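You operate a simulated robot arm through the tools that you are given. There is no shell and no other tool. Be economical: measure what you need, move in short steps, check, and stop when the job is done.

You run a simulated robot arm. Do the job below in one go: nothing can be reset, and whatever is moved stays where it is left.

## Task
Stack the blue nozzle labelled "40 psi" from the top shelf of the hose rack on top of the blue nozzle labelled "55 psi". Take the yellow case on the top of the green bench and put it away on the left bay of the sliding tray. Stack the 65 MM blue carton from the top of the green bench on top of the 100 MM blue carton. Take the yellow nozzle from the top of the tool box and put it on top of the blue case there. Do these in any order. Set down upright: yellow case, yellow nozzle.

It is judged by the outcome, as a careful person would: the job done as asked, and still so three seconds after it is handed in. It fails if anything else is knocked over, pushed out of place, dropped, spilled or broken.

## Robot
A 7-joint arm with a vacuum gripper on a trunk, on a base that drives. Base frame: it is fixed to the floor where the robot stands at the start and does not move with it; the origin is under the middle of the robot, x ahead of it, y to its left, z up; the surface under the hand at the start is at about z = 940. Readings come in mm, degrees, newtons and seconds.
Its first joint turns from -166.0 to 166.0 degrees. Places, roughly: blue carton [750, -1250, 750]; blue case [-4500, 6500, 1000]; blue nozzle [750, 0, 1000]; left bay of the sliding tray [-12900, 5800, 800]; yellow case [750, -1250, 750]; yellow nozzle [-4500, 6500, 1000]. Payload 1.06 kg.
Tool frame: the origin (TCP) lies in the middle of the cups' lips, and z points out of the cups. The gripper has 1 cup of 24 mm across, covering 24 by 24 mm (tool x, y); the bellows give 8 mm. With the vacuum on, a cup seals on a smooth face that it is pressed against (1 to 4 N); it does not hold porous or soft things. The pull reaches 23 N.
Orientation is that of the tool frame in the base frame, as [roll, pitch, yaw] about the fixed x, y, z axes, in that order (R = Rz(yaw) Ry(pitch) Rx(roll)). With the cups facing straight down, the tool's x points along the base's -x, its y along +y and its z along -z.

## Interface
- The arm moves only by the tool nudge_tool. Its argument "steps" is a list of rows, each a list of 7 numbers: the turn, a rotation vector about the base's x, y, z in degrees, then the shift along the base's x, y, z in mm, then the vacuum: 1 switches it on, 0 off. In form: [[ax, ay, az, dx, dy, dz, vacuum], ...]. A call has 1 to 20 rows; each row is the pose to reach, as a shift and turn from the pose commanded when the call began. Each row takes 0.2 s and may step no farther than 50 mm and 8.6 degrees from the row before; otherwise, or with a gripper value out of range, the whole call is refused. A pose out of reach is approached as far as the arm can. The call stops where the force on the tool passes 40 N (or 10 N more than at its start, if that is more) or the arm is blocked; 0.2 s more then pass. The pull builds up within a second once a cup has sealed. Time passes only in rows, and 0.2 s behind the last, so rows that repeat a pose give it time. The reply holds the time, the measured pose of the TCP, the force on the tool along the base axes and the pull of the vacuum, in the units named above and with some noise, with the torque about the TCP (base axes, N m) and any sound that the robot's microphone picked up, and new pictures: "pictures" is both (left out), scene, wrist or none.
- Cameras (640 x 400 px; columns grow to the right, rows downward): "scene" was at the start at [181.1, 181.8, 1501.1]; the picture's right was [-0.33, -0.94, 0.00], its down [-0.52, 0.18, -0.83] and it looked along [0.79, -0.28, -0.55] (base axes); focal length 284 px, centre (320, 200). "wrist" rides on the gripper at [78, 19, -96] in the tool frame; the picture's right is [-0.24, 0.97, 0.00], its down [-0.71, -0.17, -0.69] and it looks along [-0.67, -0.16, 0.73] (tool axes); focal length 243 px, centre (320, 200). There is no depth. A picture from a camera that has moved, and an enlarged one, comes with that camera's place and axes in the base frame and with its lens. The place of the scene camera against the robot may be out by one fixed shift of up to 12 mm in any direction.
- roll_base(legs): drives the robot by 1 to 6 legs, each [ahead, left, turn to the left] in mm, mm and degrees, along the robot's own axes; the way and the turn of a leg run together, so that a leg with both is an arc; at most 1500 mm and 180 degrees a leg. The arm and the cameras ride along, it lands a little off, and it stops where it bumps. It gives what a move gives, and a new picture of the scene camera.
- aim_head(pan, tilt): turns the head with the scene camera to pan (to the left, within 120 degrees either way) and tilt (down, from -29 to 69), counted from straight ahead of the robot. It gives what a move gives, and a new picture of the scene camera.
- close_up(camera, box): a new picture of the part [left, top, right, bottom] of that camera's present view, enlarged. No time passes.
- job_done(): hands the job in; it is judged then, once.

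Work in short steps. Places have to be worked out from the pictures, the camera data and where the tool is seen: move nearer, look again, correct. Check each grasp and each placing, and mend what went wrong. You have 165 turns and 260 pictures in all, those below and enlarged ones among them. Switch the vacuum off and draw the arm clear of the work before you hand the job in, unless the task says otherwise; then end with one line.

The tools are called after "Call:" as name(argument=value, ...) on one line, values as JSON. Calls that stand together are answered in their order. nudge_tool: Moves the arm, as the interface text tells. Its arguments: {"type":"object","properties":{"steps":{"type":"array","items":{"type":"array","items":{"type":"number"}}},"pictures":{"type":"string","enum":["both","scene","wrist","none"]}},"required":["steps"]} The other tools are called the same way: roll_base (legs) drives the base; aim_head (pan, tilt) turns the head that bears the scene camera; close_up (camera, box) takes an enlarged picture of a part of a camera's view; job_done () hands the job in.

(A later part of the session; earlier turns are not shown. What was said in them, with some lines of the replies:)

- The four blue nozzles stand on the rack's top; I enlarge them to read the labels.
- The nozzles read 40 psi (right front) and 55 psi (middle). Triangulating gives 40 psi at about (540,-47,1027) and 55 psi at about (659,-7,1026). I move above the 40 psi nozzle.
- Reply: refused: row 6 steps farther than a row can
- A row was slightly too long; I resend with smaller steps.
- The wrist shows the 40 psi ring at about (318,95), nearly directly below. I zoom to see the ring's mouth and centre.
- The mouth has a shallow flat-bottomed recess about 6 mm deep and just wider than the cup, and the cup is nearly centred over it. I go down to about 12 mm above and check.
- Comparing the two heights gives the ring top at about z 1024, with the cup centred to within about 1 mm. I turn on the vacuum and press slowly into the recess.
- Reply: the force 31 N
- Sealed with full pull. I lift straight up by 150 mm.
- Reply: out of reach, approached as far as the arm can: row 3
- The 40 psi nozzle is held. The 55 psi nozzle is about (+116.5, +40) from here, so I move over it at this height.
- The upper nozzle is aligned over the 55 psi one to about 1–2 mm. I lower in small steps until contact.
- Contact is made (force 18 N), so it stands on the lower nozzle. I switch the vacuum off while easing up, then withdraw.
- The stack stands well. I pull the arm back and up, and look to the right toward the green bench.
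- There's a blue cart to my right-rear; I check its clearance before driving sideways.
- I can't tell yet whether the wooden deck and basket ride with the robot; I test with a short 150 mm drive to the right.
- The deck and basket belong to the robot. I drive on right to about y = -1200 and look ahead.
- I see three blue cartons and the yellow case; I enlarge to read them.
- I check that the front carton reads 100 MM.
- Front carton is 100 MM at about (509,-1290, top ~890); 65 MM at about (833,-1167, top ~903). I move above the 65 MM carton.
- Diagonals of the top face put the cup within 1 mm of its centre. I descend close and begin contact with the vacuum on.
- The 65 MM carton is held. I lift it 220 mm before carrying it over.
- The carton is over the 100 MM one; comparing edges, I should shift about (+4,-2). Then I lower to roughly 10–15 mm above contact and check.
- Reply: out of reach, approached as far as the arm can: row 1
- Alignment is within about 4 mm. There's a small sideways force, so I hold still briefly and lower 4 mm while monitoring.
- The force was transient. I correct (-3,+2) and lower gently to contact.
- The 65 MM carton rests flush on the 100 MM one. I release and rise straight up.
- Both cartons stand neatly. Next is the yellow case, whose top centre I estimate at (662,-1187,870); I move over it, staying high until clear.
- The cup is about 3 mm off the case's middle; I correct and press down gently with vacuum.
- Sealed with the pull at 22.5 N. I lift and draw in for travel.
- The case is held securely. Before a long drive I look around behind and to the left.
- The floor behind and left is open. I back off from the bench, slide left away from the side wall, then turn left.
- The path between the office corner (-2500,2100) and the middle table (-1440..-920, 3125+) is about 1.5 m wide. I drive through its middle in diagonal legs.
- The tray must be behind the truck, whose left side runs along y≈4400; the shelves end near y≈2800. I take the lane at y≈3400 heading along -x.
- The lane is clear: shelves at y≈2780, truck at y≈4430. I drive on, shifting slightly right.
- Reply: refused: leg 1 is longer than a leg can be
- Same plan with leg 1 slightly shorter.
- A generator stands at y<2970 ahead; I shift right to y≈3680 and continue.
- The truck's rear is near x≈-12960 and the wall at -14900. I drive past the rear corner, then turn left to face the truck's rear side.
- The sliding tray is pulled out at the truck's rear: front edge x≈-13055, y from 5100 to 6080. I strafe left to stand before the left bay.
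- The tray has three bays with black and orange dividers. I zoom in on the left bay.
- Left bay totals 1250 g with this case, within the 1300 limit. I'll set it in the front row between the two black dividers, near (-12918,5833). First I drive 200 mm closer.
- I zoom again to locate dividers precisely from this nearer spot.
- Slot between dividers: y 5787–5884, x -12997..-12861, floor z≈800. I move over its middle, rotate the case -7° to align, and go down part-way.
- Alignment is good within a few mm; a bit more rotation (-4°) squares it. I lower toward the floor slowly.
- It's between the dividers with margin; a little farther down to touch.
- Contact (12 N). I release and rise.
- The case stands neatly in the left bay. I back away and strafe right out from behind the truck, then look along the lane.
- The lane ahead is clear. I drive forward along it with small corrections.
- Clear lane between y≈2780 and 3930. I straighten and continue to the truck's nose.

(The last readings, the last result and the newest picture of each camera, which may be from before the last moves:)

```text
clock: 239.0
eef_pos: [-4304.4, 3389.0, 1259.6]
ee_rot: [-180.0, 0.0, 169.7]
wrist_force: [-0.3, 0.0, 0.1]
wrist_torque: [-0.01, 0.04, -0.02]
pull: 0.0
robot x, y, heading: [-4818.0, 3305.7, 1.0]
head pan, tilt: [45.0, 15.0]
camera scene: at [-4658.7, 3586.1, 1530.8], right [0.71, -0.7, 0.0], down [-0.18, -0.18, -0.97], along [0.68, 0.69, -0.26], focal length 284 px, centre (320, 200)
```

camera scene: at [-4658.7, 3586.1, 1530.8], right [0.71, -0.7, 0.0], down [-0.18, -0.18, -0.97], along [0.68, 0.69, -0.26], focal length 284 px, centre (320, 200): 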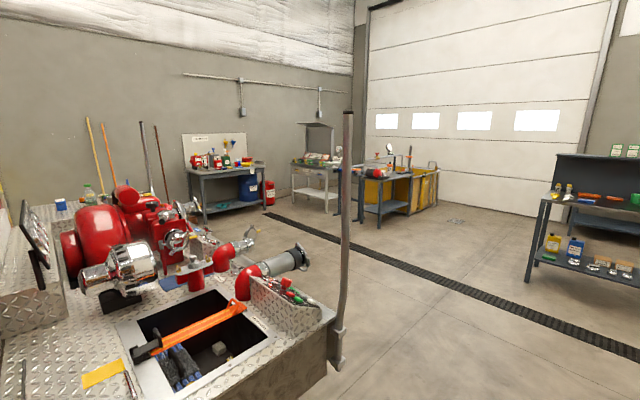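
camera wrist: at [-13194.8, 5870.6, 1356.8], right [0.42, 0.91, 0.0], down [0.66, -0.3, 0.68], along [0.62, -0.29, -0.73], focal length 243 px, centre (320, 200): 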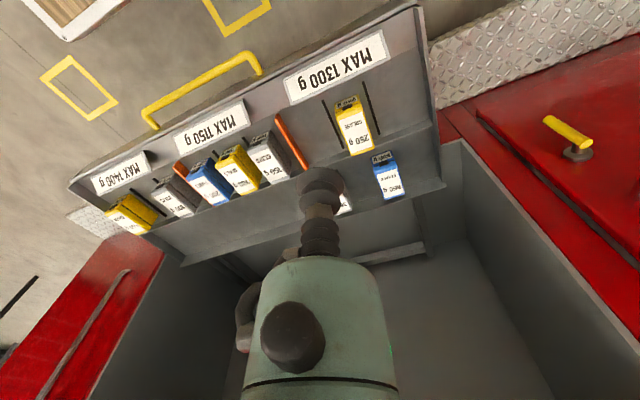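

The tool box (yellow chest with bottles) is beyond the truck's bumper. I drive past the nose, turn left and go around the front.

Call:
roll_base(legs=[[1500, 0, -1], [250, 0, 0], [0, 0, 90], [1400, 0, 0]])

Call:
aim_head(pan=35, tilt=20)

```text
clock: 258.4
eef_pos: [-3116.4, 5233.7, 1259.4]
ee_rot: [180.0, 0.0, -101.6]
wrist_force: [-0.1, 0.2, 1.0]
wrist_torque: [-0.04, -0.01, -0.03]
pull: 0.0
robot x, y, heading: [-3047.0, 4719.6, 89.4]
head pan, tilt: [45.0, 15.0]
camera scene: at [-3321.9, 4886.9, 1530.8], right [0.71, 0.7, 0.0], down [0.18, -0.18, -0.97], along [-0.68, 0.69, -0.26], focal length 284 px, centre (320, 200)
```

scene: 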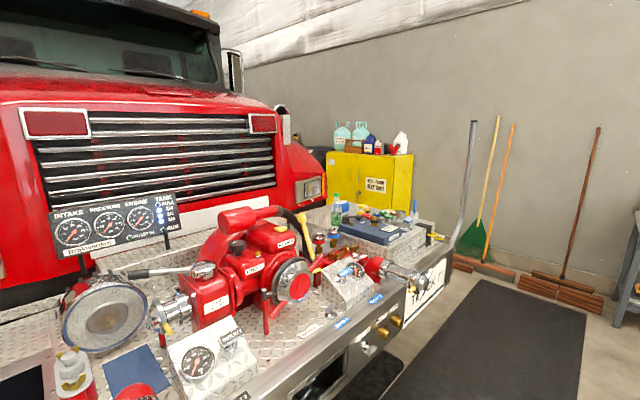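

```text
clock: 259.1
eef_pos: [-3117.0, 5233.8, 1260.0]
ee_rot: [179.9, 0.0, -101.6]
wrist_force: [0.5, -0.6, -0.4]
wrist_torque: [-0.01, 0.01, 0.0]
pull: 0.1
robot x, y, heading: [-3043.3, 4716.7, 89.1]
head pan, tilt: [35.0, 20.0]
camera scene: at [-3309.2, 4896.9, 1522.7], right [0.82, 0.57, 0.0], down [0.19, -0.28, -0.94], along [-0.53, 0.78, -0.34], focal length 284 px, centre (320, 200)
```

scene: 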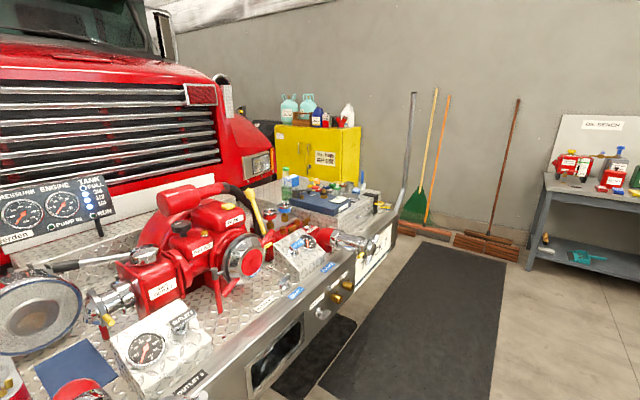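

A toolbox with small items sits on the bumper's far end. I zoom in.

Call:
close_up(camera="scene", box=[260, 150, 420, 250])

```text
4.00 times, centred on (340, 200) of scene
camera zoom: at [-3309.2, 4896.9, 1522.7], right [0.82, 0.57, 0.0], down [0.19, -0.28, -0.94], along [-0.53, 0.78, -0.34], focal length 1138 px, centre (240, 200)
```

zoom: 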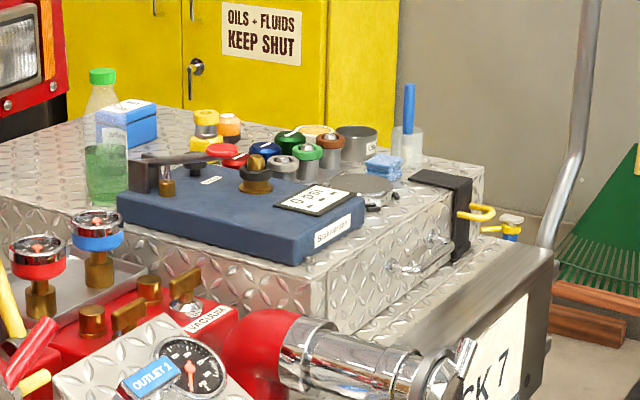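

The blue case is at about (-4460,6260) and the yellow nozzle at (-4340,6320). I drive to face the bumper there.

Call:
roll_base(legs=[[1480, 0, 0], [0, 0, 91]])

Call:
aim_head(pan=-10, tilt=30)

```text
clock: 270.4
eef_pos: [-3557.3, 6117.4, 1260.1]
ee_rot: [180.0, 0.0, -8.8]
wrist_force: [0.1, 0.2, 0.1]
wrist_torque: [0.02, -0.01, -0.01]
pull: 0.0
robot x, y, heading: [-3045.3, 6213.9, -177.6]
head pan, tilt: [35.0, 20.0]
camera scene: at [-3214.0, 5945.3, 1522.6], right [-0.6, 0.8, 0.0], down [0.27, 0.21, -0.94], along [-0.75, -0.57, -0.34], focal length 284 px, centre (320, 200)
```

scene: 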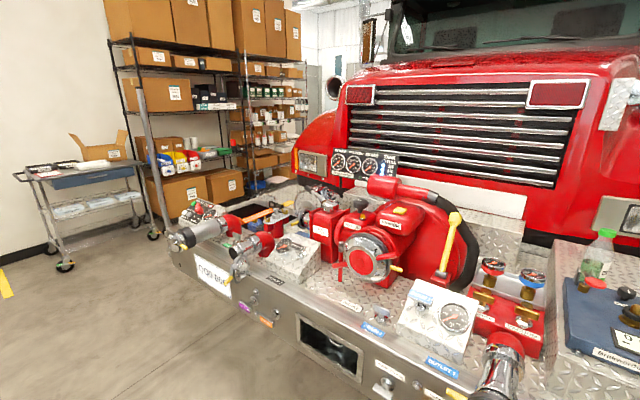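

```text
clock: 271.5
eef_pos: [-3557.7, 6117.6, 1259.3]
ee_rot: [180.0, 0.0, -8.8]
wrist_force: [-0.1, -0.1, -0.2]
wrist_torque: [0.03, -0.02, -0.03]
pull: 0.0
robot x, y, heading: [-3046.9, 6211.1, -177.8]
head pan, tilt: [-10.0, 30.0]
camera scene: at [-3229.4, 6013.8, 1506.6], right [0.14, 0.99, 0.0], down [0.5, -0.07, -0.87], along [-0.86, 0.12, -0.5], focal length 284 px, centre (320, 200)
```

scene: 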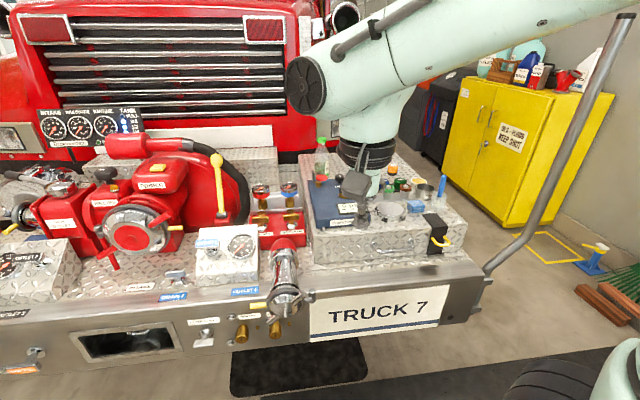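

The bumper's front is at x≈-3867 and its end at y≈6664. I move the hand aside (and straighten its yaw) to see the toolbox top.

Call:
nudge_tool(steps=[[0, 0, 4, 0, 45, 10, 0], [0, 0, 8, 0, 90, 20, 0], [0, 0, 11, 0, 135, 30, 0], [0, 0, 11, 0, 180, 40, 0], [0, 0, 11, 0, 225, 50, 0], [0, 0, 11, 0, 270, 60, 0], [0, 0, 11, 0, 315, 60, 0], [0, 0, 11, 0, 315, 60, 0]])

Call:
close_up(camera="scene", box=[300, 120, 480, 260])

```text
clock: 273.3
eef_pos: [-3557.0, 6435.8, 1320.6]
ee_rot: [-180.0, 0.0, 2.1]
wrist_force: [0.3, -1.0, 0.3]
wrist_torque: [0.01, 0.01, -0.01]
pull: 0.1
robot x, y, heading: [-3044.4, 6212.7, -177.6]
head pan, tilt: [-10.0, 30.0]
camera scene: at [-3229.3, 6013.9, 1506.6], right [0.14, 0.99, 0.0], down [0.5, -0.07, -0.87], along [-0.86, 0.12, -0.5], focal length 284 px, centre (320, 200)
camera wrist: at [-3479.3, 6418.9, 1417.3], right [-0.2, -0.98, 0.0], down [-0.71, 0.14, 0.68], along [-0.67, 0.14, -0.73], focal length 243 px, centre (320, 200)
```

scene: 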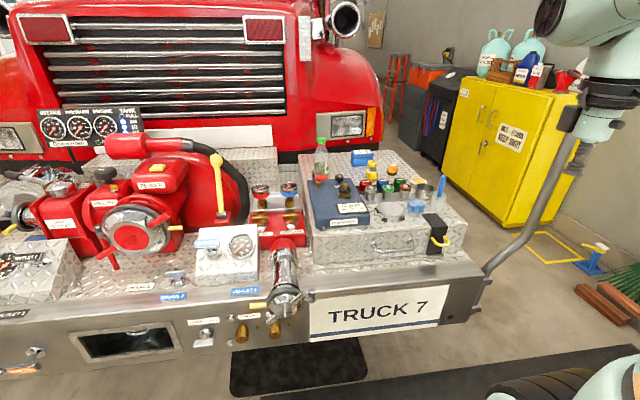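
wrist: 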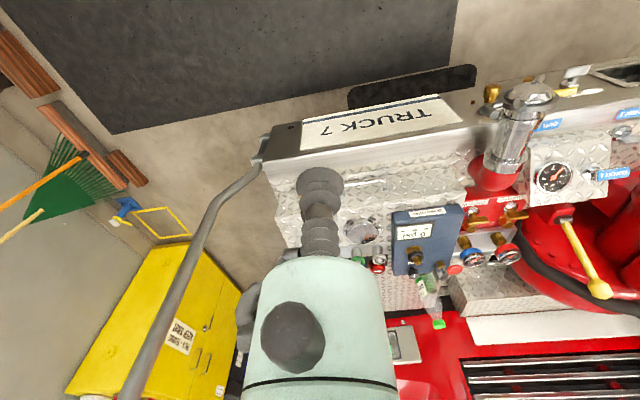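

```text
2.86 times, centred on (390, 190) of scene
camera zoom: at [-3229.3, 6013.9, 1506.6], right [0.14, 0.99, 0.0], down [0.5, -0.07, -0.87], along [-0.86, 0.12, -0.5], focal length 813 px, centre (120, 229)
```

zoom: 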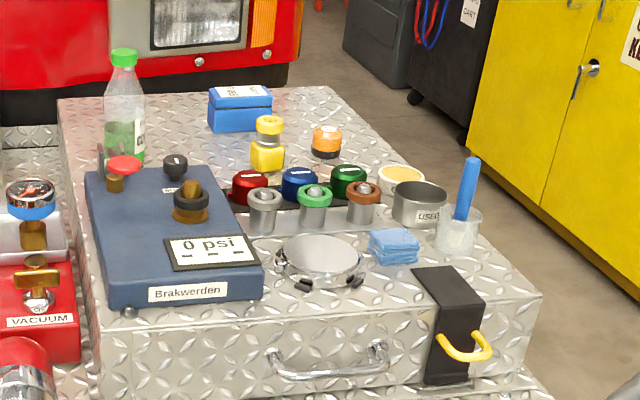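

Triangulated: blue case top at (-4588,6418,978), yellow nozzle top at (-4415,6420,990). They are only reachable from the bumper's far end, facing -y, so I recentre the arm and drive around past the pole.

Call:
nudge_tool(steps=[[0, 0, 0, 10, -45, 0, 0], [0, 0, 0, 20, -90, 0, 0], [0, 0, 0, 30, -135, 0, 0], [0, 0, 0, 30, -180, 0, 0], [0, 0, 0, 30, -225, 0, 0], [0, 0, 0, 30, -235, 0, 0]], pictures="none")

Call:
roll_base(legs=[[0, 0, -2.4], [0, -1180, 0]])

Call:
aim_head(pan=10, tilt=25)

```text
clock: 274.7
eef_pos: [-3526.1, 6196.8, 1320.2]
ee_rot: [-180.0, 0.0, 2.1]
wrist_force: [0.3, 0.0, -0.2]
wrist_torque: [-0.02, 0.02, -0.02]
pull: 0.2
robot x, y, heading: [-3045.9, 6212.3, -177.8]
head pan, tilt: [-10.0, 30.0]
```

```text
clock: 281.1
eef_pos: [-3529.8, 7387.5, 1320.0]
ee_rot: [-180.0, 0.0, 0.7]
wrist_force: [-0.9, 0.6, 1.4]
wrist_torque: [0.0, -0.01, 0.03]
pull: 0.2
robot x, y, heading: [-3051.1, 7390.7, -179.3]
head pan, tilt: [-10.0, 30.0]
camera scene: at [-3238.6, 7196.1, 1506.6], right [0.16, 0.99, 0.0], down [0.49, -0.08, -0.87], along [-0.85, 0.14, -0.5], focal length 284 px, centre (320, 200)
```

scene: 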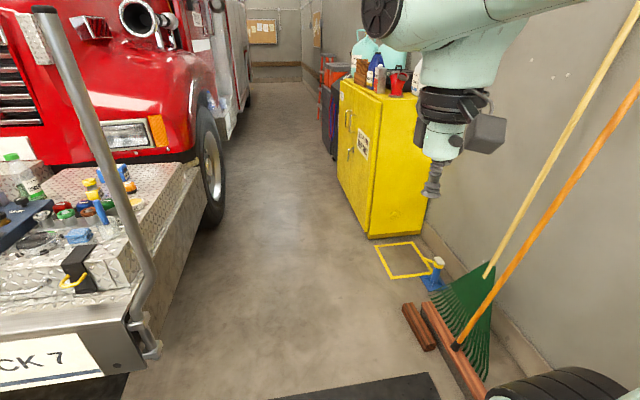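

```text
clock: 281.9
eef_pos: [-3530.1, 7387.8, 1319.8]
ee_rot: [-180.0, 0.0, 0.6]
wrist_force: [0.0, 0.0, 0.2]
wrist_torque: [-0.04, 0.02, -0.05]
pull: 0.2
robot x, y, heading: [-3049.1, 7391.8, -179.6]
head pan, tilt: [10.0, 25.0]
camera scene: at [-3239.9, 7164.5, 1514.5], right [-0.18, 0.98, 0.0], down [0.42, 0.08, -0.91], along [-0.89, -0.17, -0.42], focal length 284 px, centre (320, 200)
```

scene: 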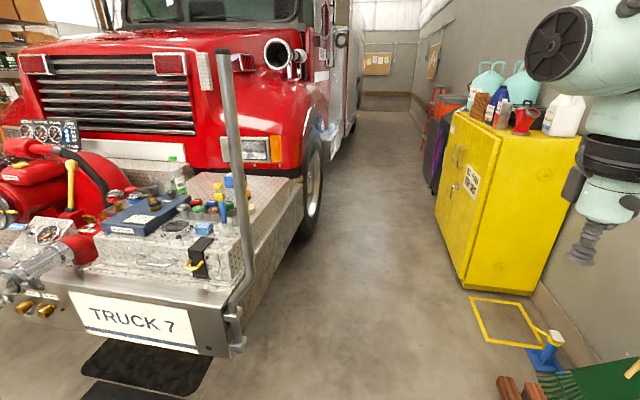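

The lane between the pole (y≈6840) and bricks (y≈7930) is clear. I drive ahead 1450 mm, then turn left to face the toolbox.

Call:
roll_base(legs=[[1450, 0, 0], [0, 0, 90]])

Call:
aim_head(pan=-15, tilt=40)

```text
clock: 292.8
eef_pos: [-4473.6, 6882.0, 1319.9]
ee_rot: [-180.0, -0.1, 90.5]
wrist_force: [-0.1, -0.3, -0.1]
wrist_torque: [0.02, -0.01, 0.01]
pull: 0.0
robot x, y, heading: [-4470.4, 7361.8, -89.7]
head pan, tilt: [10.0, 25.0]
camera scene: at [-4249.8, 7176.6, 1514.5], right [-0.98, -0.18, 0.0], down [-0.08, 0.42, -0.91], along [0.16, -0.89, -0.42], focal length 284 px, centre (320, 200)
```

scene: 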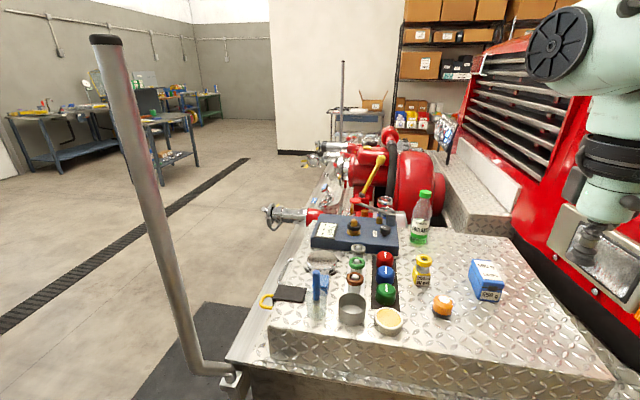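

```text
clock: 293.7
eef_pos: [-4472.4, 6882.7, 1321.2]
ee_rot: [180.0, 0.0, 90.4]
wrist_force: [0.4, -0.6, -0.5]
wrist_torque: [-0.01, -0.01, 0.02]
pull: 0.0
robot x, y, heading: [-4476.3, 7365.4, -89.7]
head pan, tilt: [-15.0, 40.0]
camera scene: at [-4287.8, 7184.8, 1491.3], right [-0.97, 0.25, 0.0], down [0.16, 0.62, -0.77], along [-0.19, -0.74, -0.64], focal length 284 px, centre (320, 200)
```

scene: 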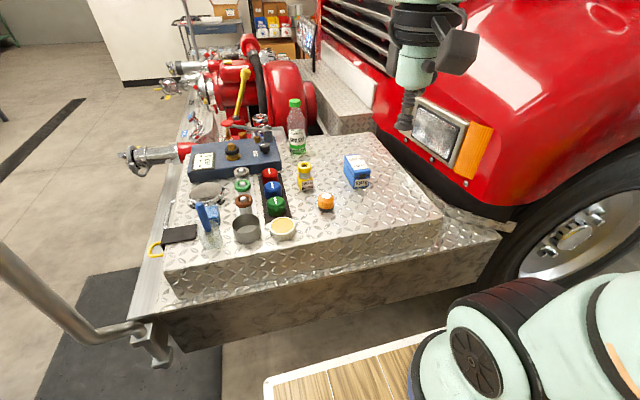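

I'm facing the toolbox. I move 220 mm closer and zoom on the items.

Call:
roll_base(legs=[[220, 0, 0]])

Call:
close_up(camera="scene", box=[250, 170, 410, 270])

Call:
close_up(camera="wrist", box=[0, 0, 640, 400])

```text
clock: 295.4
eef_pos: [-4471.6, 6664.4, 1320.6]
ee_rot: [-180.0, 0.0, 90.4]
wrist_force: [-0.1, -0.6, 0.0]
wrist_torque: [0.02, -0.01, 0.03]
pull: 0.0
robot x, y, heading: [-4473.4, 7147.1, -89.6]
head pan, tilt: [-15.0, 40.0]
camera scene: at [-4286.0, 6966.3, 1491.2], right [-0.97, 0.25, 0.0], down [0.16, 0.62, -0.77], along [-0.19, -0.74, -0.64], focal length 284 px, centre (320, 200)
```

scene: 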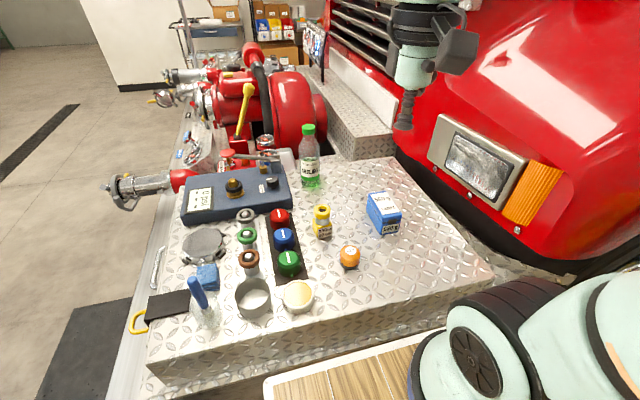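

```text
4.00 times, centred on (330, 220) of scene
camera zoom: at [-4286.0, 6966.3, 1491.2], right [-0.97, 0.25, 0.0], down [0.16, 0.62, -0.77], along [-0.19, -0.74, -0.64], focal length 1138 px, centre (280, 120)
```

zoom: 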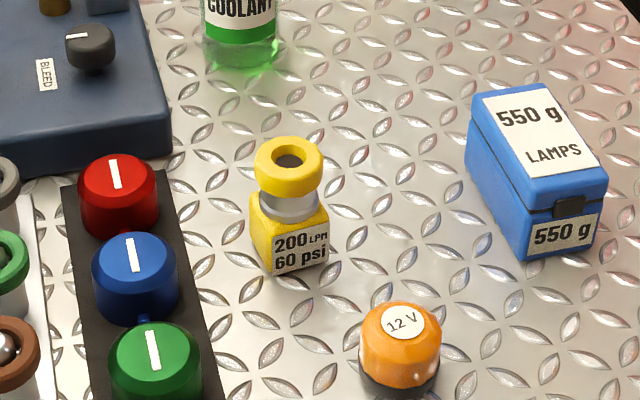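

```text
1.00 times, centred on (320, 200) of wrist (not enlarged: the box is as wide or as high as the picture)
camera zoom: at [-4453.5, 6742.2, 1416.7], right [0.97, -0.23, 0.0], down [-0.17, -0.71, 0.68], along [-0.16, -0.67, -0.73], focal length 243 px, centre (320, 200)
```

zoom: 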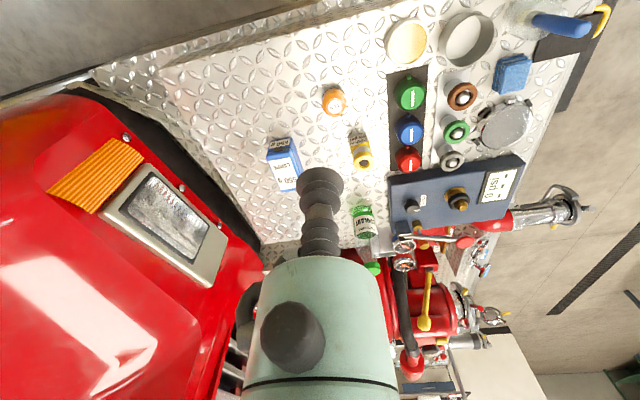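

The yellow "200 LPM" nozzle is at about (-4433,6438). I move above it for a close look at its mouth.

Call:
nudge_tool(steps=[[0, 0, 0, 8, -45, -10, 0], [0, 0, 0, 16, -90, -20, 0], [0, 0, 0, 24, -135, -40, 0], [0, 0, 0, 32, -175, -65, 0], [0, 0, 0, 38, -210, -95, 0], [0, 0, 0, 38, -226, -135, 0], [0, 0, 0, 38, -226, -180, 0], [0, 0, 0, 38, -226, -220, 0], [0, 0, 0, 38, -226, -220, 0]], pictures="wrist")

Call:
close_up(camera="wrist", box=[256, 50, 384, 130])

Call:
close_up(camera="scene", box=[280, 180, 376, 240])

```text
clock: 297.4
eef_pos: [-4432.9, 6438.2, 1101.4]
ee_rot: [180.0, 0.0, 90.5]
wrist_force: [0.3, 0.1, -0.9]
wrist_torque: [0.0, 0.01, 0.0]
pull: 0.1
robot x, y, heading: [-4473.6, 7146.4, -89.4]
head pan, tilt: [-15.0, 40.0]
camera wrist: at [-4415.5, 6515.8, 1197.2], right [0.97, -0.23, 0.0], down [-0.17, -0.71, 0.69], along [-0.16, -0.67, -0.73], focal length 243 px, centre (320, 200)
```

wrist: 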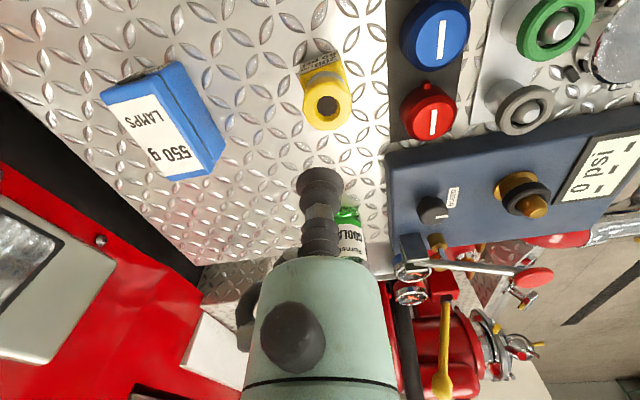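

```text
5.00 times, centred on (320, 90) of wrist
camera zoom: at [-4415.5, 6515.8, 1197.2], right [0.97, -0.23, 0.0], down [-0.17, -0.71, 0.69], along [-0.16, -0.67, -0.73], focal length 1213 px, centre (320, 750)
```

zoom: 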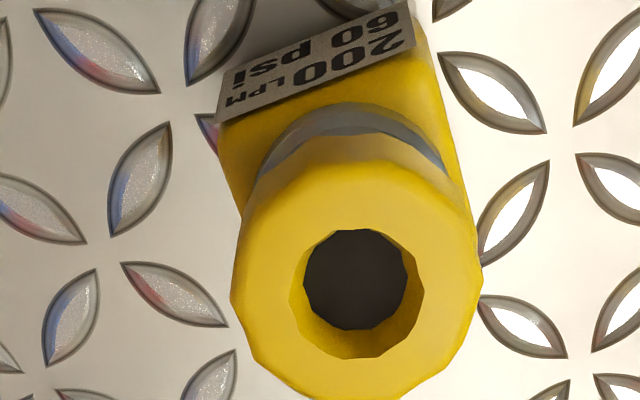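

```text
6.67 times, centred on (328, 210) of scene
camera zoom: at [-4286.0, 6966.5, 1491.2], right [-0.97, 0.25, 0.0], down [0.16, 0.62, -0.77], along [-0.19, -0.74, -0.64], focal length 1896 px, centre (267, 133)
```

zoom: 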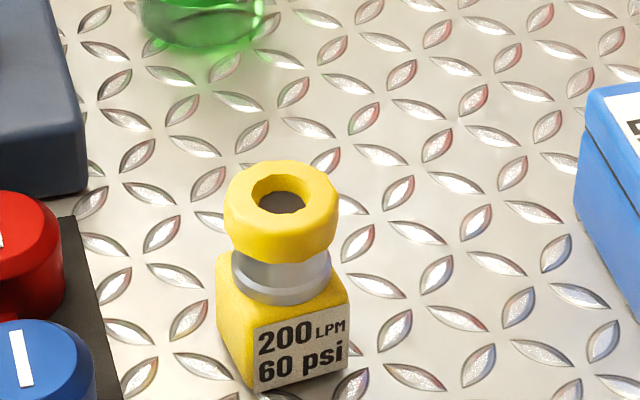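

The mouth's opening is about 23 mm, so the cup must land centred on its rim. I correct by about (4.7,-8.3) and go 70 mm down for a precise second look.

Call:
nudge_tool(steps=[[0, 0, 0, 4.7, -8.3, -40, 0], [0, 0, 0, 4.7, -8.3, -70, 0], [0, 0, 0, 4.7, -8.3, -70, 0], [0, 0, 0, 4.7, -8.3, -70, 0]], pictures="none")

Call:
close_up(camera="wrist", box=[240, 90, 400, 190])

Call:
close_up(camera="scene", box=[280, 170, 376, 230])

```text
clock: 298.4
eef_pos: [-4428.7, 6430.3, 1030.1]
ee_rot: [180.0, -0.1, 90.6]
wrist_force: [0.2, -1.4, 0.1]
wrist_torque: [-0.04, 0.01, -0.03]
pull: 0.1
robot x, y, heading: [-4474.2, 7140.6, -89.4]
head pan, tilt: [-15.0, 40.0]
```

```text
4.00 times, centred on (320, 140) of wrist
camera zoom: at [-4411.3, 6507.4, 1126.0], right [0.97, -0.23, 0.0], down [-0.17, -0.71, 0.68], along [-0.16, -0.67, -0.73], focal length 970 px, centre (320, 440)
```

zoom: 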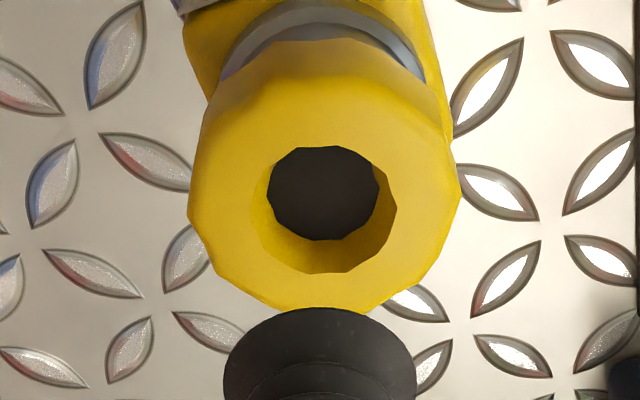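

```text
6.67 times, centred on (328, 200) of scene
camera zoom: at [-4286.0, 6966.4, 1491.2], right [-0.97, 0.25, 0.0], down [0.16, 0.62, -0.77], along [-0.19, -0.74, -0.64], focal length 1896 px, centre (267, 200)
```

zoom: 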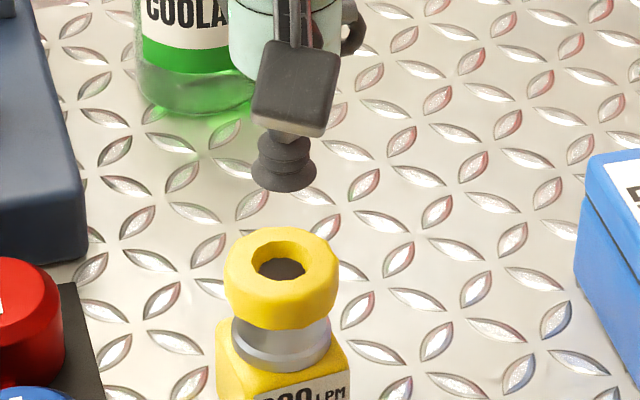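

Ring top is about 48 mm below the cup; I correct 3 mm forward and descend 34 mm to recheck.

Call:
nudge_tool(steps=[[0, 0, 0, -0.4, -3, -20, 0], [0, 0, 0, -0.4, -3, -34, 0], [0, 0, 0, -0.4, -3, -34, 0], [0, 0, 0, -0.4, -3, -34, 0]], pictures="none")

Call:
close_up(camera="wrist", box=[256, 130, 384, 210])

Call:
close_up(camera="scene", box=[290, 180, 354, 220])

```text
clock: 299.4
eef_pos: [-4429.5, 6425.3, 995.8]
ee_rot: [180.0, 0.0, 90.5]
wrist_force: [-0.6, -0.1, -0.1]
wrist_torque: [0.01, 0.0, -0.02]
pull: 0.1
robot x, y, heading: [-4474.1, 7147.5, -89.5]
head pan, tilt: [-15.0, 40.0]
```

```text
5.00 times, centred on (320, 170) of wrist
camera zoom: at [-4410.3, 6503.8, 1092.6], right [0.97, -0.23, 0.0], down [-0.17, -0.71, 0.68], along [-0.16, -0.67, -0.73], focal length 1213 px, centre (320, 350)
```

zoom: 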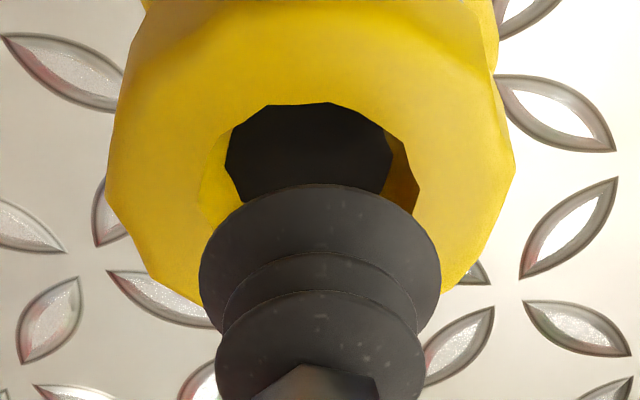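

```text
10.00 times, centred on (322, 200) of scene
camera zoom: at [-4286.0, 6966.4, 1491.2], right [-0.97, 0.25, 0.0], down [0.16, 0.62, -0.77], along [-0.19, -0.74, -0.64], focal length 2844 px, centre (300, 200)
```

zoom: 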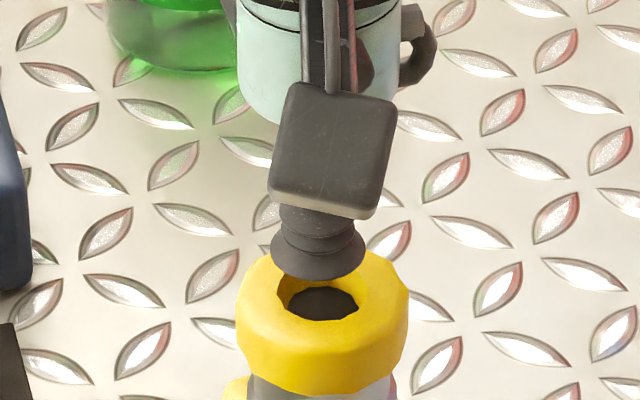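

Both cameras agree: the ring is about 1.1 mm to the side and 0.8 mm forward, gap ≈15 mm. I apply this and press gently with the vacuum on.

Call:
nudge_tool(steps=[[0, 0, 0, -1.3, -0.5, -8, 1], [0, 0, 0, -1.3, -0.5, -13, 1], [0, 0, 0, -1.3, -0.5, -15, 1], [0, 0, 0, -1.3, -0.5, -17, 1], [0, 0, 0, -1.3, -0.5, -17, 1], [0, 0, 0, -1.3, -0.5, -17, 1]], pictures="none")

Call:
close_up(camera="wrist", box=[256, 130, 384, 210])

```text
clock: 300.8
eef_pos: [-4428.7, 6426.8, 978.0]
ee_rot: [-180.0, 0.1, 90.4]
wrist_force: [2.9, -5.8, 12.0]
wrist_torque: [-0.05, -0.04, 0.01]
pull: 22.9
robot x, y, heading: [-4474.7, 7147.3, -89.4]
head pan, tilt: [-15.0, 40.0]
```

```text
5.00 times, centred on (320, 170) of wrist
camera zoom: at [-4412.6, 6504.9, 1075.3], right [0.97, -0.23, 0.0], down [-0.17, -0.71, 0.69], along [-0.15, -0.67, -0.73], focal length 1213 px, centre (320, 350)
```

zoom: 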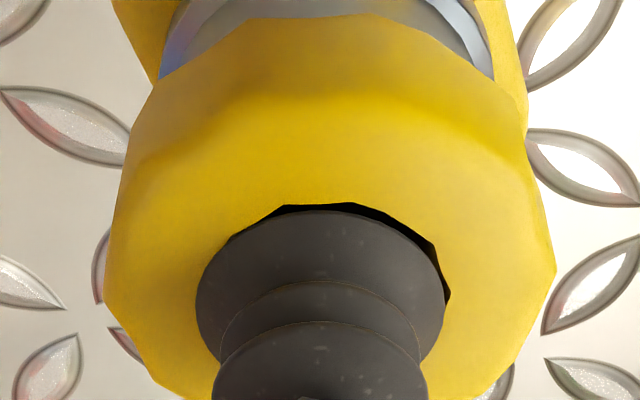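

It sealed at full pull. I lift gently and verify.

Call:
nudge_tool(steps=[[0, 0, 0, 0, 0, 3, 1], [0, 0, 0, 0, 0, 10, 1], [0, 0, 0, 0, 0, 25, 1], [0, 0, 0, 0, 0, 50, 1], [0, 0, 0, 0, 0, 80, 1], [0, 0, 0, 0, 0, 110, 1], [0, 0, 0, 0, 0, 130, 1], [0, 0, 0, 0, 0, 130, 1]])

Call:
close_up(camera="scene", box=[280, 140, 440, 240])

Call:
close_up(camera="wrist", box=[80, 20, 400, 220])

```text
clock: 302.6
eef_pos: [-4427.5, 6426.7, 1109.7]
ee_rot: [-180.0, 0.0, 90.5]
wrist_force: [0.2, 0.2, -2.0]
wrist_torque: [0.02, 0.0, -0.03]
pull: 22.5
robot x, y, heading: [-4470.8, 7146.3, -89.4]
head pan, tilt: [-15.0, 40.0]
camera scene: at [-4286.0, 6966.3, 1491.2], right [-0.97, 0.25, 0.0], down [0.16, 0.62, -0.77], along [-0.19, -0.74, -0.64], focal length 284 px, centre (320, 200)
camera wrist: at [-4410.3, 6504.1, 1206.3], right [0.97, -0.23, 0.0], down [-0.17, -0.71, 0.68], along [-0.16, -0.67, -0.73], focal length 243 px, centre (320, 200)
```

scene: 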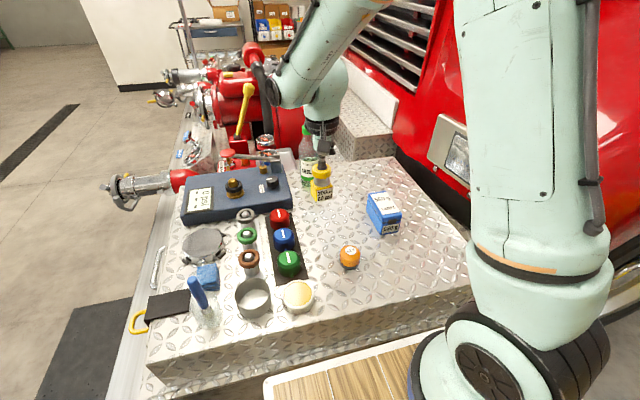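
wrist: 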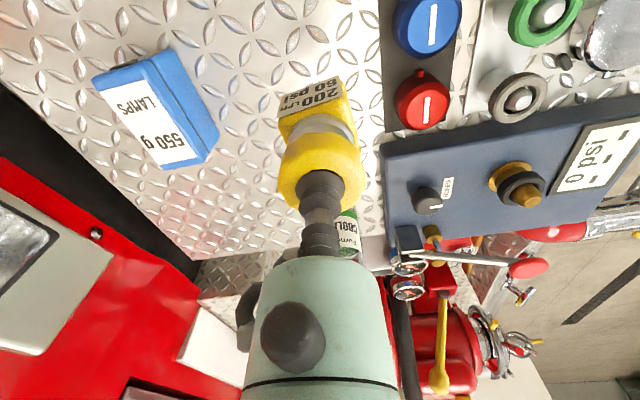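

```text
4.00 times, centred on (360, 190) of scene
camera zoom: at [-4286.0, 6966.3, 1491.2], right [-0.97, 0.25, 0.0], down [0.16, 0.62, -0.77], along [-0.19, -0.74, -0.64], focal length 1138 px, centre (160, 240)
```

zoom: 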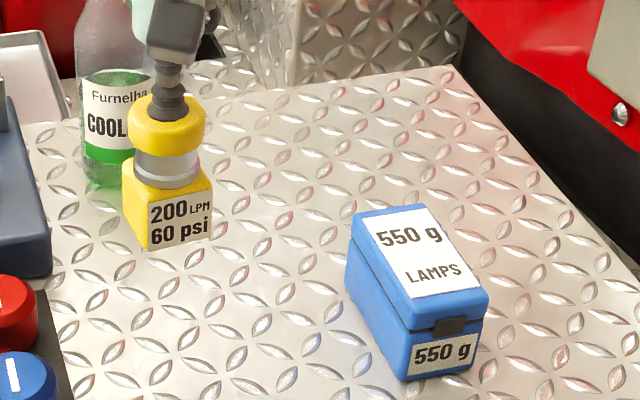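

```text
2.00 times, centred on (240, 120) of wrist
camera zoom: at [-4410.3, 6504.1, 1206.3], right [0.97, -0.23, 0.0], down [-0.17, -0.71, 0.68], along [-0.16, -0.67, -0.73], focal length 485 px, centre (480, 360)
```

zoom: 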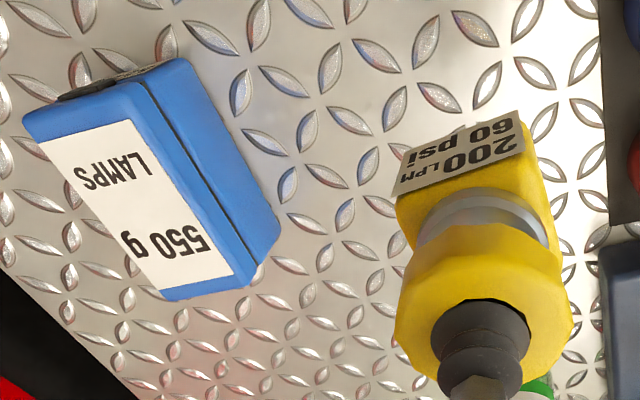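

The nozzle is held upright. The blue case's top centre triangulates to (-4621,6423,~953). I carry the nozzle over it at this height.

Call:
nudge_tool(steps=[[0, 0, 0, -30, 0, 10, 1], [0, 0, 0, -70, -1, 10, 1], [0, 0, 0, -110, -2, 10, 1], [0, 0, 0, -150, -3, 10, 1], [0, 0, 0, -180, -3, 10, 1], [0, 0, 0, -193, -3, 5, 1], [0, 0, 0, -193, -3, 0, 1], [0, 0, 0, -193, -3, 0, 1]])

Call:
close_up(camera="scene", box=[310, 140, 470, 240])

Call:
close_up(camera="wrist", box=[200, 20, 440, 170])

```text
clock: 304.4
eef_pos: [-4622.6, 6424.5, 1107.2]
ee_rot: [179.9, 0.0, 90.5]
wrist_force: [0.0, 0.4, -1.4]
wrist_torque: [-0.01, 0.0, 0.02]
pull: 23.1
robot x, y, heading: [-4470.7, 7147.0, -89.6]
head pan, tilt: [-15.0, 40.0]
camera scene: at [-4286.1, 6966.3, 1491.2], right [-0.97, 0.25, 0.0], down [0.16, 0.62, -0.77], along [-0.19, -0.74, -0.64], focal length 284 px, centre (320, 200)
camera wrist: at [-4605.2, 6501.7, 1204.9], right [0.97, -0.23, 0.0], down [-0.17, -0.71, 0.68], along [-0.16, -0.67, -0.73], focal length 243 px, centre (320, 200)
```

scene: 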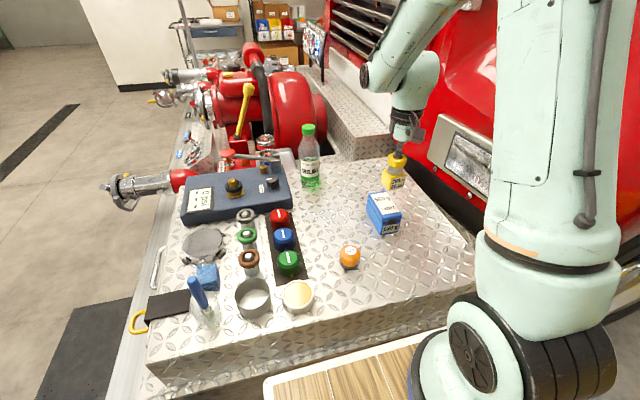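
wrist: 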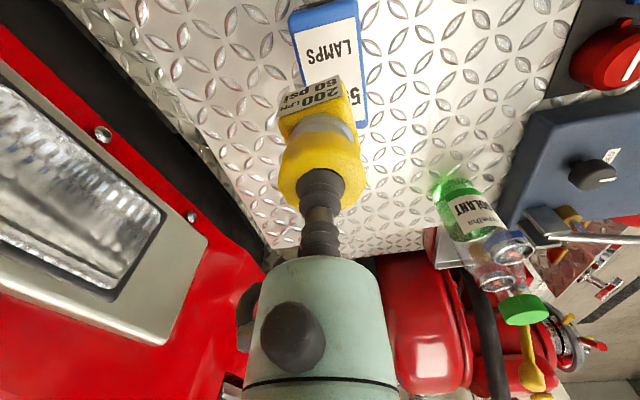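

```text
4.00 times, centred on (390, 190) of scene
camera zoom: at [-4286.1, 6966.3, 1491.2], right [-0.97, 0.25, 0.0], down [0.16, 0.62, -0.77], along [-0.19, -0.74, -0.64], focal length 1138 px, centre (40, 240)
```

zoom: 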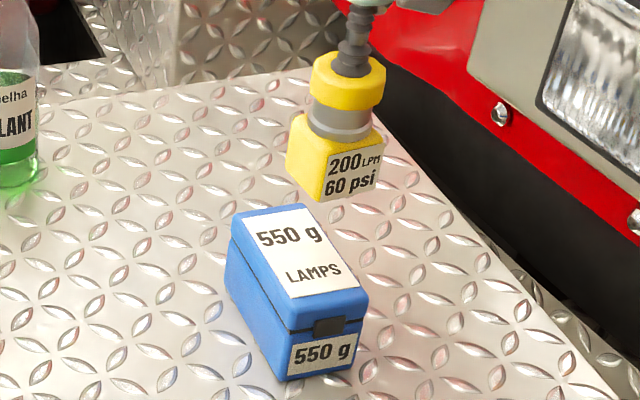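

```text
2.67 times, centred on (320, 95) of wrist
camera zoom: at [-4605.2, 6501.7, 1204.9], right [0.97, -0.23, 0.0], down [-0.17, -0.71, 0.68], along [-0.16, -0.67, -0.73], focal length 647 px, centre (320, 480)
```

zoom: 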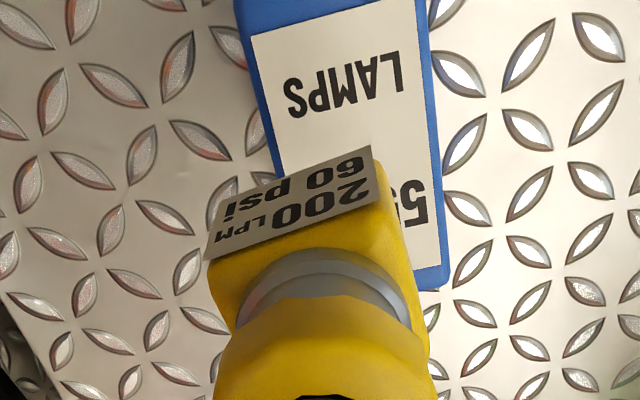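

The case's centre fits best at (-4610,6428, z≈965), so the nozzle needs a shift of about (+12.5,+3.5). I shift, lower 40 mm and recheck.

Call:
nudge_tool(steps=[[0, 0, 0, 12.5, 3.5, 0, 1], [0, 0, 0, 12.5, 3.5, -20, 1], [0, 0, 0, 12.5, 3.5, -38, 1], [0, 0, 0, 12.5, 3.5, -38, 1]], pictures="none")

Call:
close_up(camera="scene", box=[330, 140, 458, 240])

Call:
close_up(camera="wrist", box=[200, 0, 440, 150])

```text
clock: 305.4
eef_pos: [-4609.6, 6426.9, 1070.2]
ee_rot: [180.0, 0.1, 90.5]
wrist_force: [0.5, -0.7, -2.5]
wrist_torque: [-0.04, 0.01, 0.04]
pull: 22.8
robot x, y, heading: [-4473.3, 7146.3, -89.4]
head pan, tilt: [-15.0, 40.0]
```

```text
4.00 times, centred on (394, 190) of scene
camera zoom: at [-4286.1, 6966.4, 1491.2], right [-0.97, 0.25, 0.0], down [0.16, 0.62, -0.77], along [-0.19, -0.74, -0.64], focal length 1138 px, centre (24, 240)
```

zoom: 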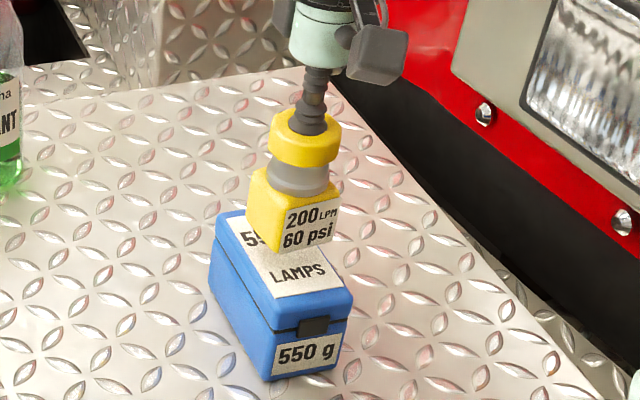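

```text
2.67 times, centred on (320, 75) of wrist
camera zoom: at [-4592.0, 6505.0, 1166.9], right [0.97, -0.23, 0.0], down [-0.17, -0.71, 0.68], along [-0.16, -0.67, -0.73], focal length 647 px, centre (320, 533)
```

zoom: 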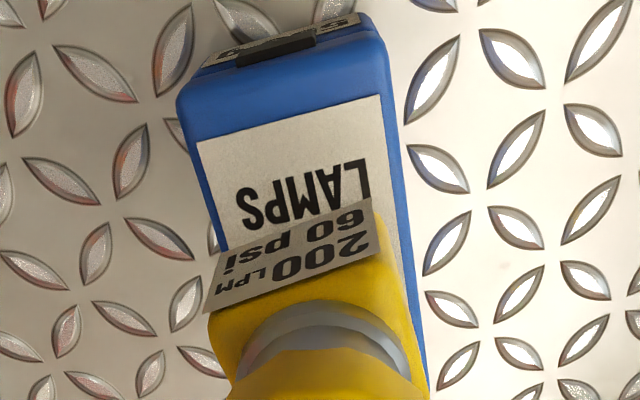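

Sideways it's centred; I shift 4 mm back along the case and lower further.

Call:
nudge_tool(steps=[[0, 0, 0, 1, 4, -6, 1], [0, 0, 0, 1, 4, -12, 1], [0, 0, 0, 1, 4, -15, 1], [0, 0, 0, 1, 4, -15, 1]], pictures="none")

Call:
close_up(camera="scene", box=[346, 150, 442, 240])

```text
clock: 306.4
eef_pos: [-4609.9, 6430.6, 1055.2]
ee_rot: [180.0, 0.1, 90.5]
wrist_force: [-0.3, 0.4, -2.8]
wrist_torque: [-0.01, -0.02, -0.01]
pull: 23.1
robot x, y, heading: [-4473.1, 7147.0, -89.5]
head pan, tilt: [-15.0, 40.0]
```

```text
4.44 times, centred on (394, 195) of scene
camera zoom: at [-4286.1, 6966.3, 1491.2], right [-0.97, 0.25, 0.0], down [0.16, 0.62, -0.77], along [-0.19, -0.74, -0.64], focal length 1264 px, centre (-9, 222)
```

zoom: 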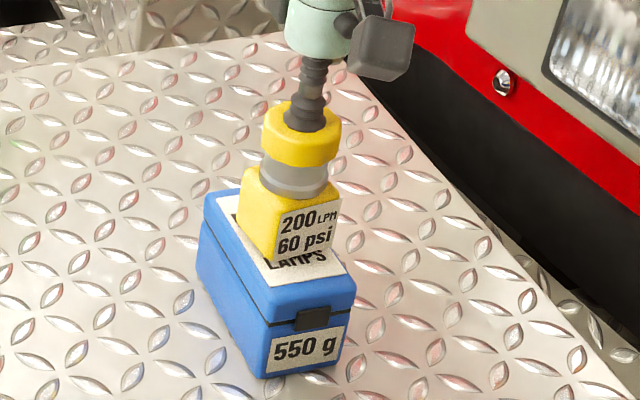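

Nearly down and centred; I continue in 2–3 mm steps to contact.

Call:
nudge_tool(steps=[[0, 0, 0, 0, 0, -2, 1], [0, 0, 0, 0, 0, -4, 1], [0, 0, 0, 0, 0, -6, 1], [0, 0, 0, 0, 0, -6, 1]], pictures="none")

```text
clock: 307.4
eef_pos: [-4609.2, 6431.3, 1050.8]
ee_rot: [180.0, 0.1, 90.6]
wrist_force: [1.2, -3.5, 15.2]
wrist_torque: [0.03, 0.01, -0.01]
pull: 23.1
robot x, y, heading: [-4474.0, 7146.3, -89.6]
head pan, tilt: [-15.0, 40.0]
```

Contact at 15 N. I ease off slightly, release, wait and rise.

Call:
nudge_tool(steps=[[0, 0, 0, 0, 0, 2, 1], [0, 0, 0, 0, 0, 2, 0], [0, 0, 0, 0, 0, 2, 0], [0, 0, 0, 0, 0, 2, 0], [0, 0, 0, 0, 0, 2, 0], [0, 0, 0, 0, 0, 2, 0], [0, 0, 0, 0, 0, 5, 0], [0, 0, 0, 0, 0, 9, 0], [0, 0, 0, 0, 0, 15, 0], [0, 0, 0, 0, 0, 50, 0], [0, 0, 0, 0, 0, 95, 0], [0, 0, 0, 0, 0, 140, 0], [0, 0, 0, 0, 0, 185, 0], [0, 0, 0, 10, 40, 210, 0], [0, 0, 0, 20, 80, 230, 0], [0, 0, 0, 30, 120, 250, 0], [0, 0, 0, 40, 160, 260, 0]])

Call:
close_up(camera="scene", box=[346, 150, 442, 240])

Call:
close_up(camera="scene", box=[160, 100, 480, 330])

```text
clock: 311.0
eef_pos: [-4568.8, 6590.3, 1310.3]
ee_rot: [180.0, -0.1, 90.5]
wrist_force: [0.1, -1.2, 0.5]
wrist_torque: [0.02, 0.01, -0.02]
pull: 0.0
robot x, y, heading: [-4474.7, 7150.5, -89.5]
head pan, tilt: [-15.0, 40.0]
camera scene: at [-4286.1, 6965.6, 1491.1], right [-0.97, 0.25, 0.0], down [0.16, 0.62, -0.77], along [-0.19, -0.74, -0.64], focal length 284 px, centre (320, 200)
camera wrist: at [-4551.0, 6668.1, 1407.4], right [0.97, -0.23, 0.0], down [-0.17, -0.71, 0.68], along [-0.16, -0.67, -0.73], focal length 243 px, centre (320, 200)
```

scene: 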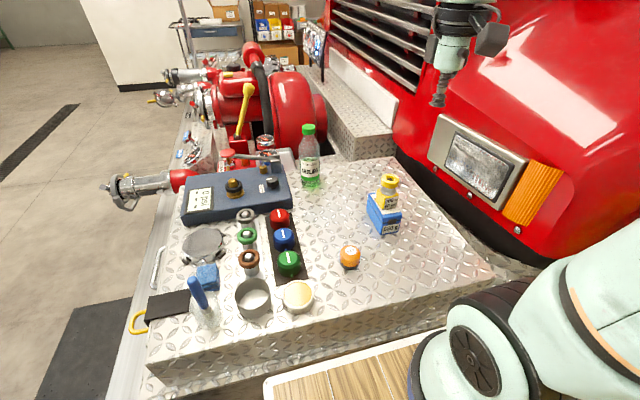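
wrist: 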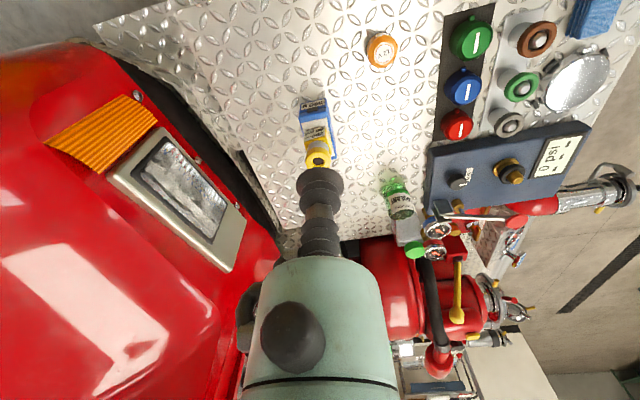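

```text
4.44 times, centred on (394, 195) of scene
camera zoom: at [-4286.1, 6965.6, 1491.1], right [-0.97, 0.25, 0.0], down [0.16, 0.62, -0.77], along [-0.19, -0.74, -0.64], focal length 1264 px, centre (-9, 222)
```

zoom: 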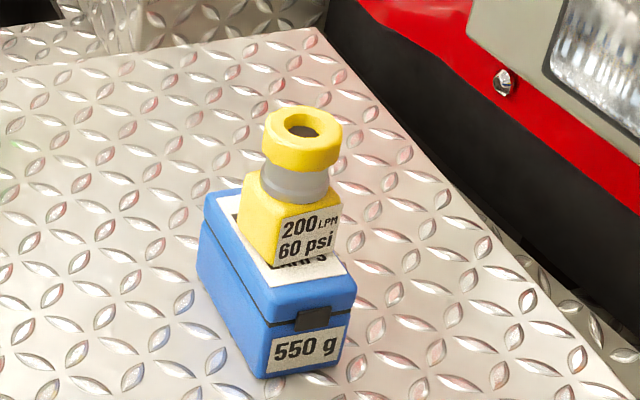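

```text
1.74 times, centred on (320, 215) of scene
camera zoom: at [-4286.1, 6965.6, 1491.1], right [-0.97, 0.25, 0.0], down [0.16, 0.62, -0.77], along [-0.19, -0.74, -0.64], focal length 495 px, centre (320, 174)
```

zoom: 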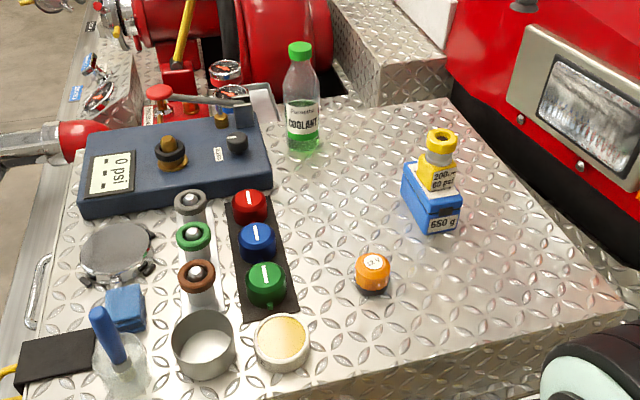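

All four placings are done: the yellow nozzle stands upright on the blue case, the vacuum is off and the arm is clear, so I hand the job in.

Call:
job_done()

```text
The job is handed in.
```

All four tasks are done and handed in: the 40 psi nozzle is on the 55 psi nozzle, the yellow case is upright in the tray's left bay, the 65 MM carton is on the 100 MM carton, and the yellow nozzle stands upright on the blue case.
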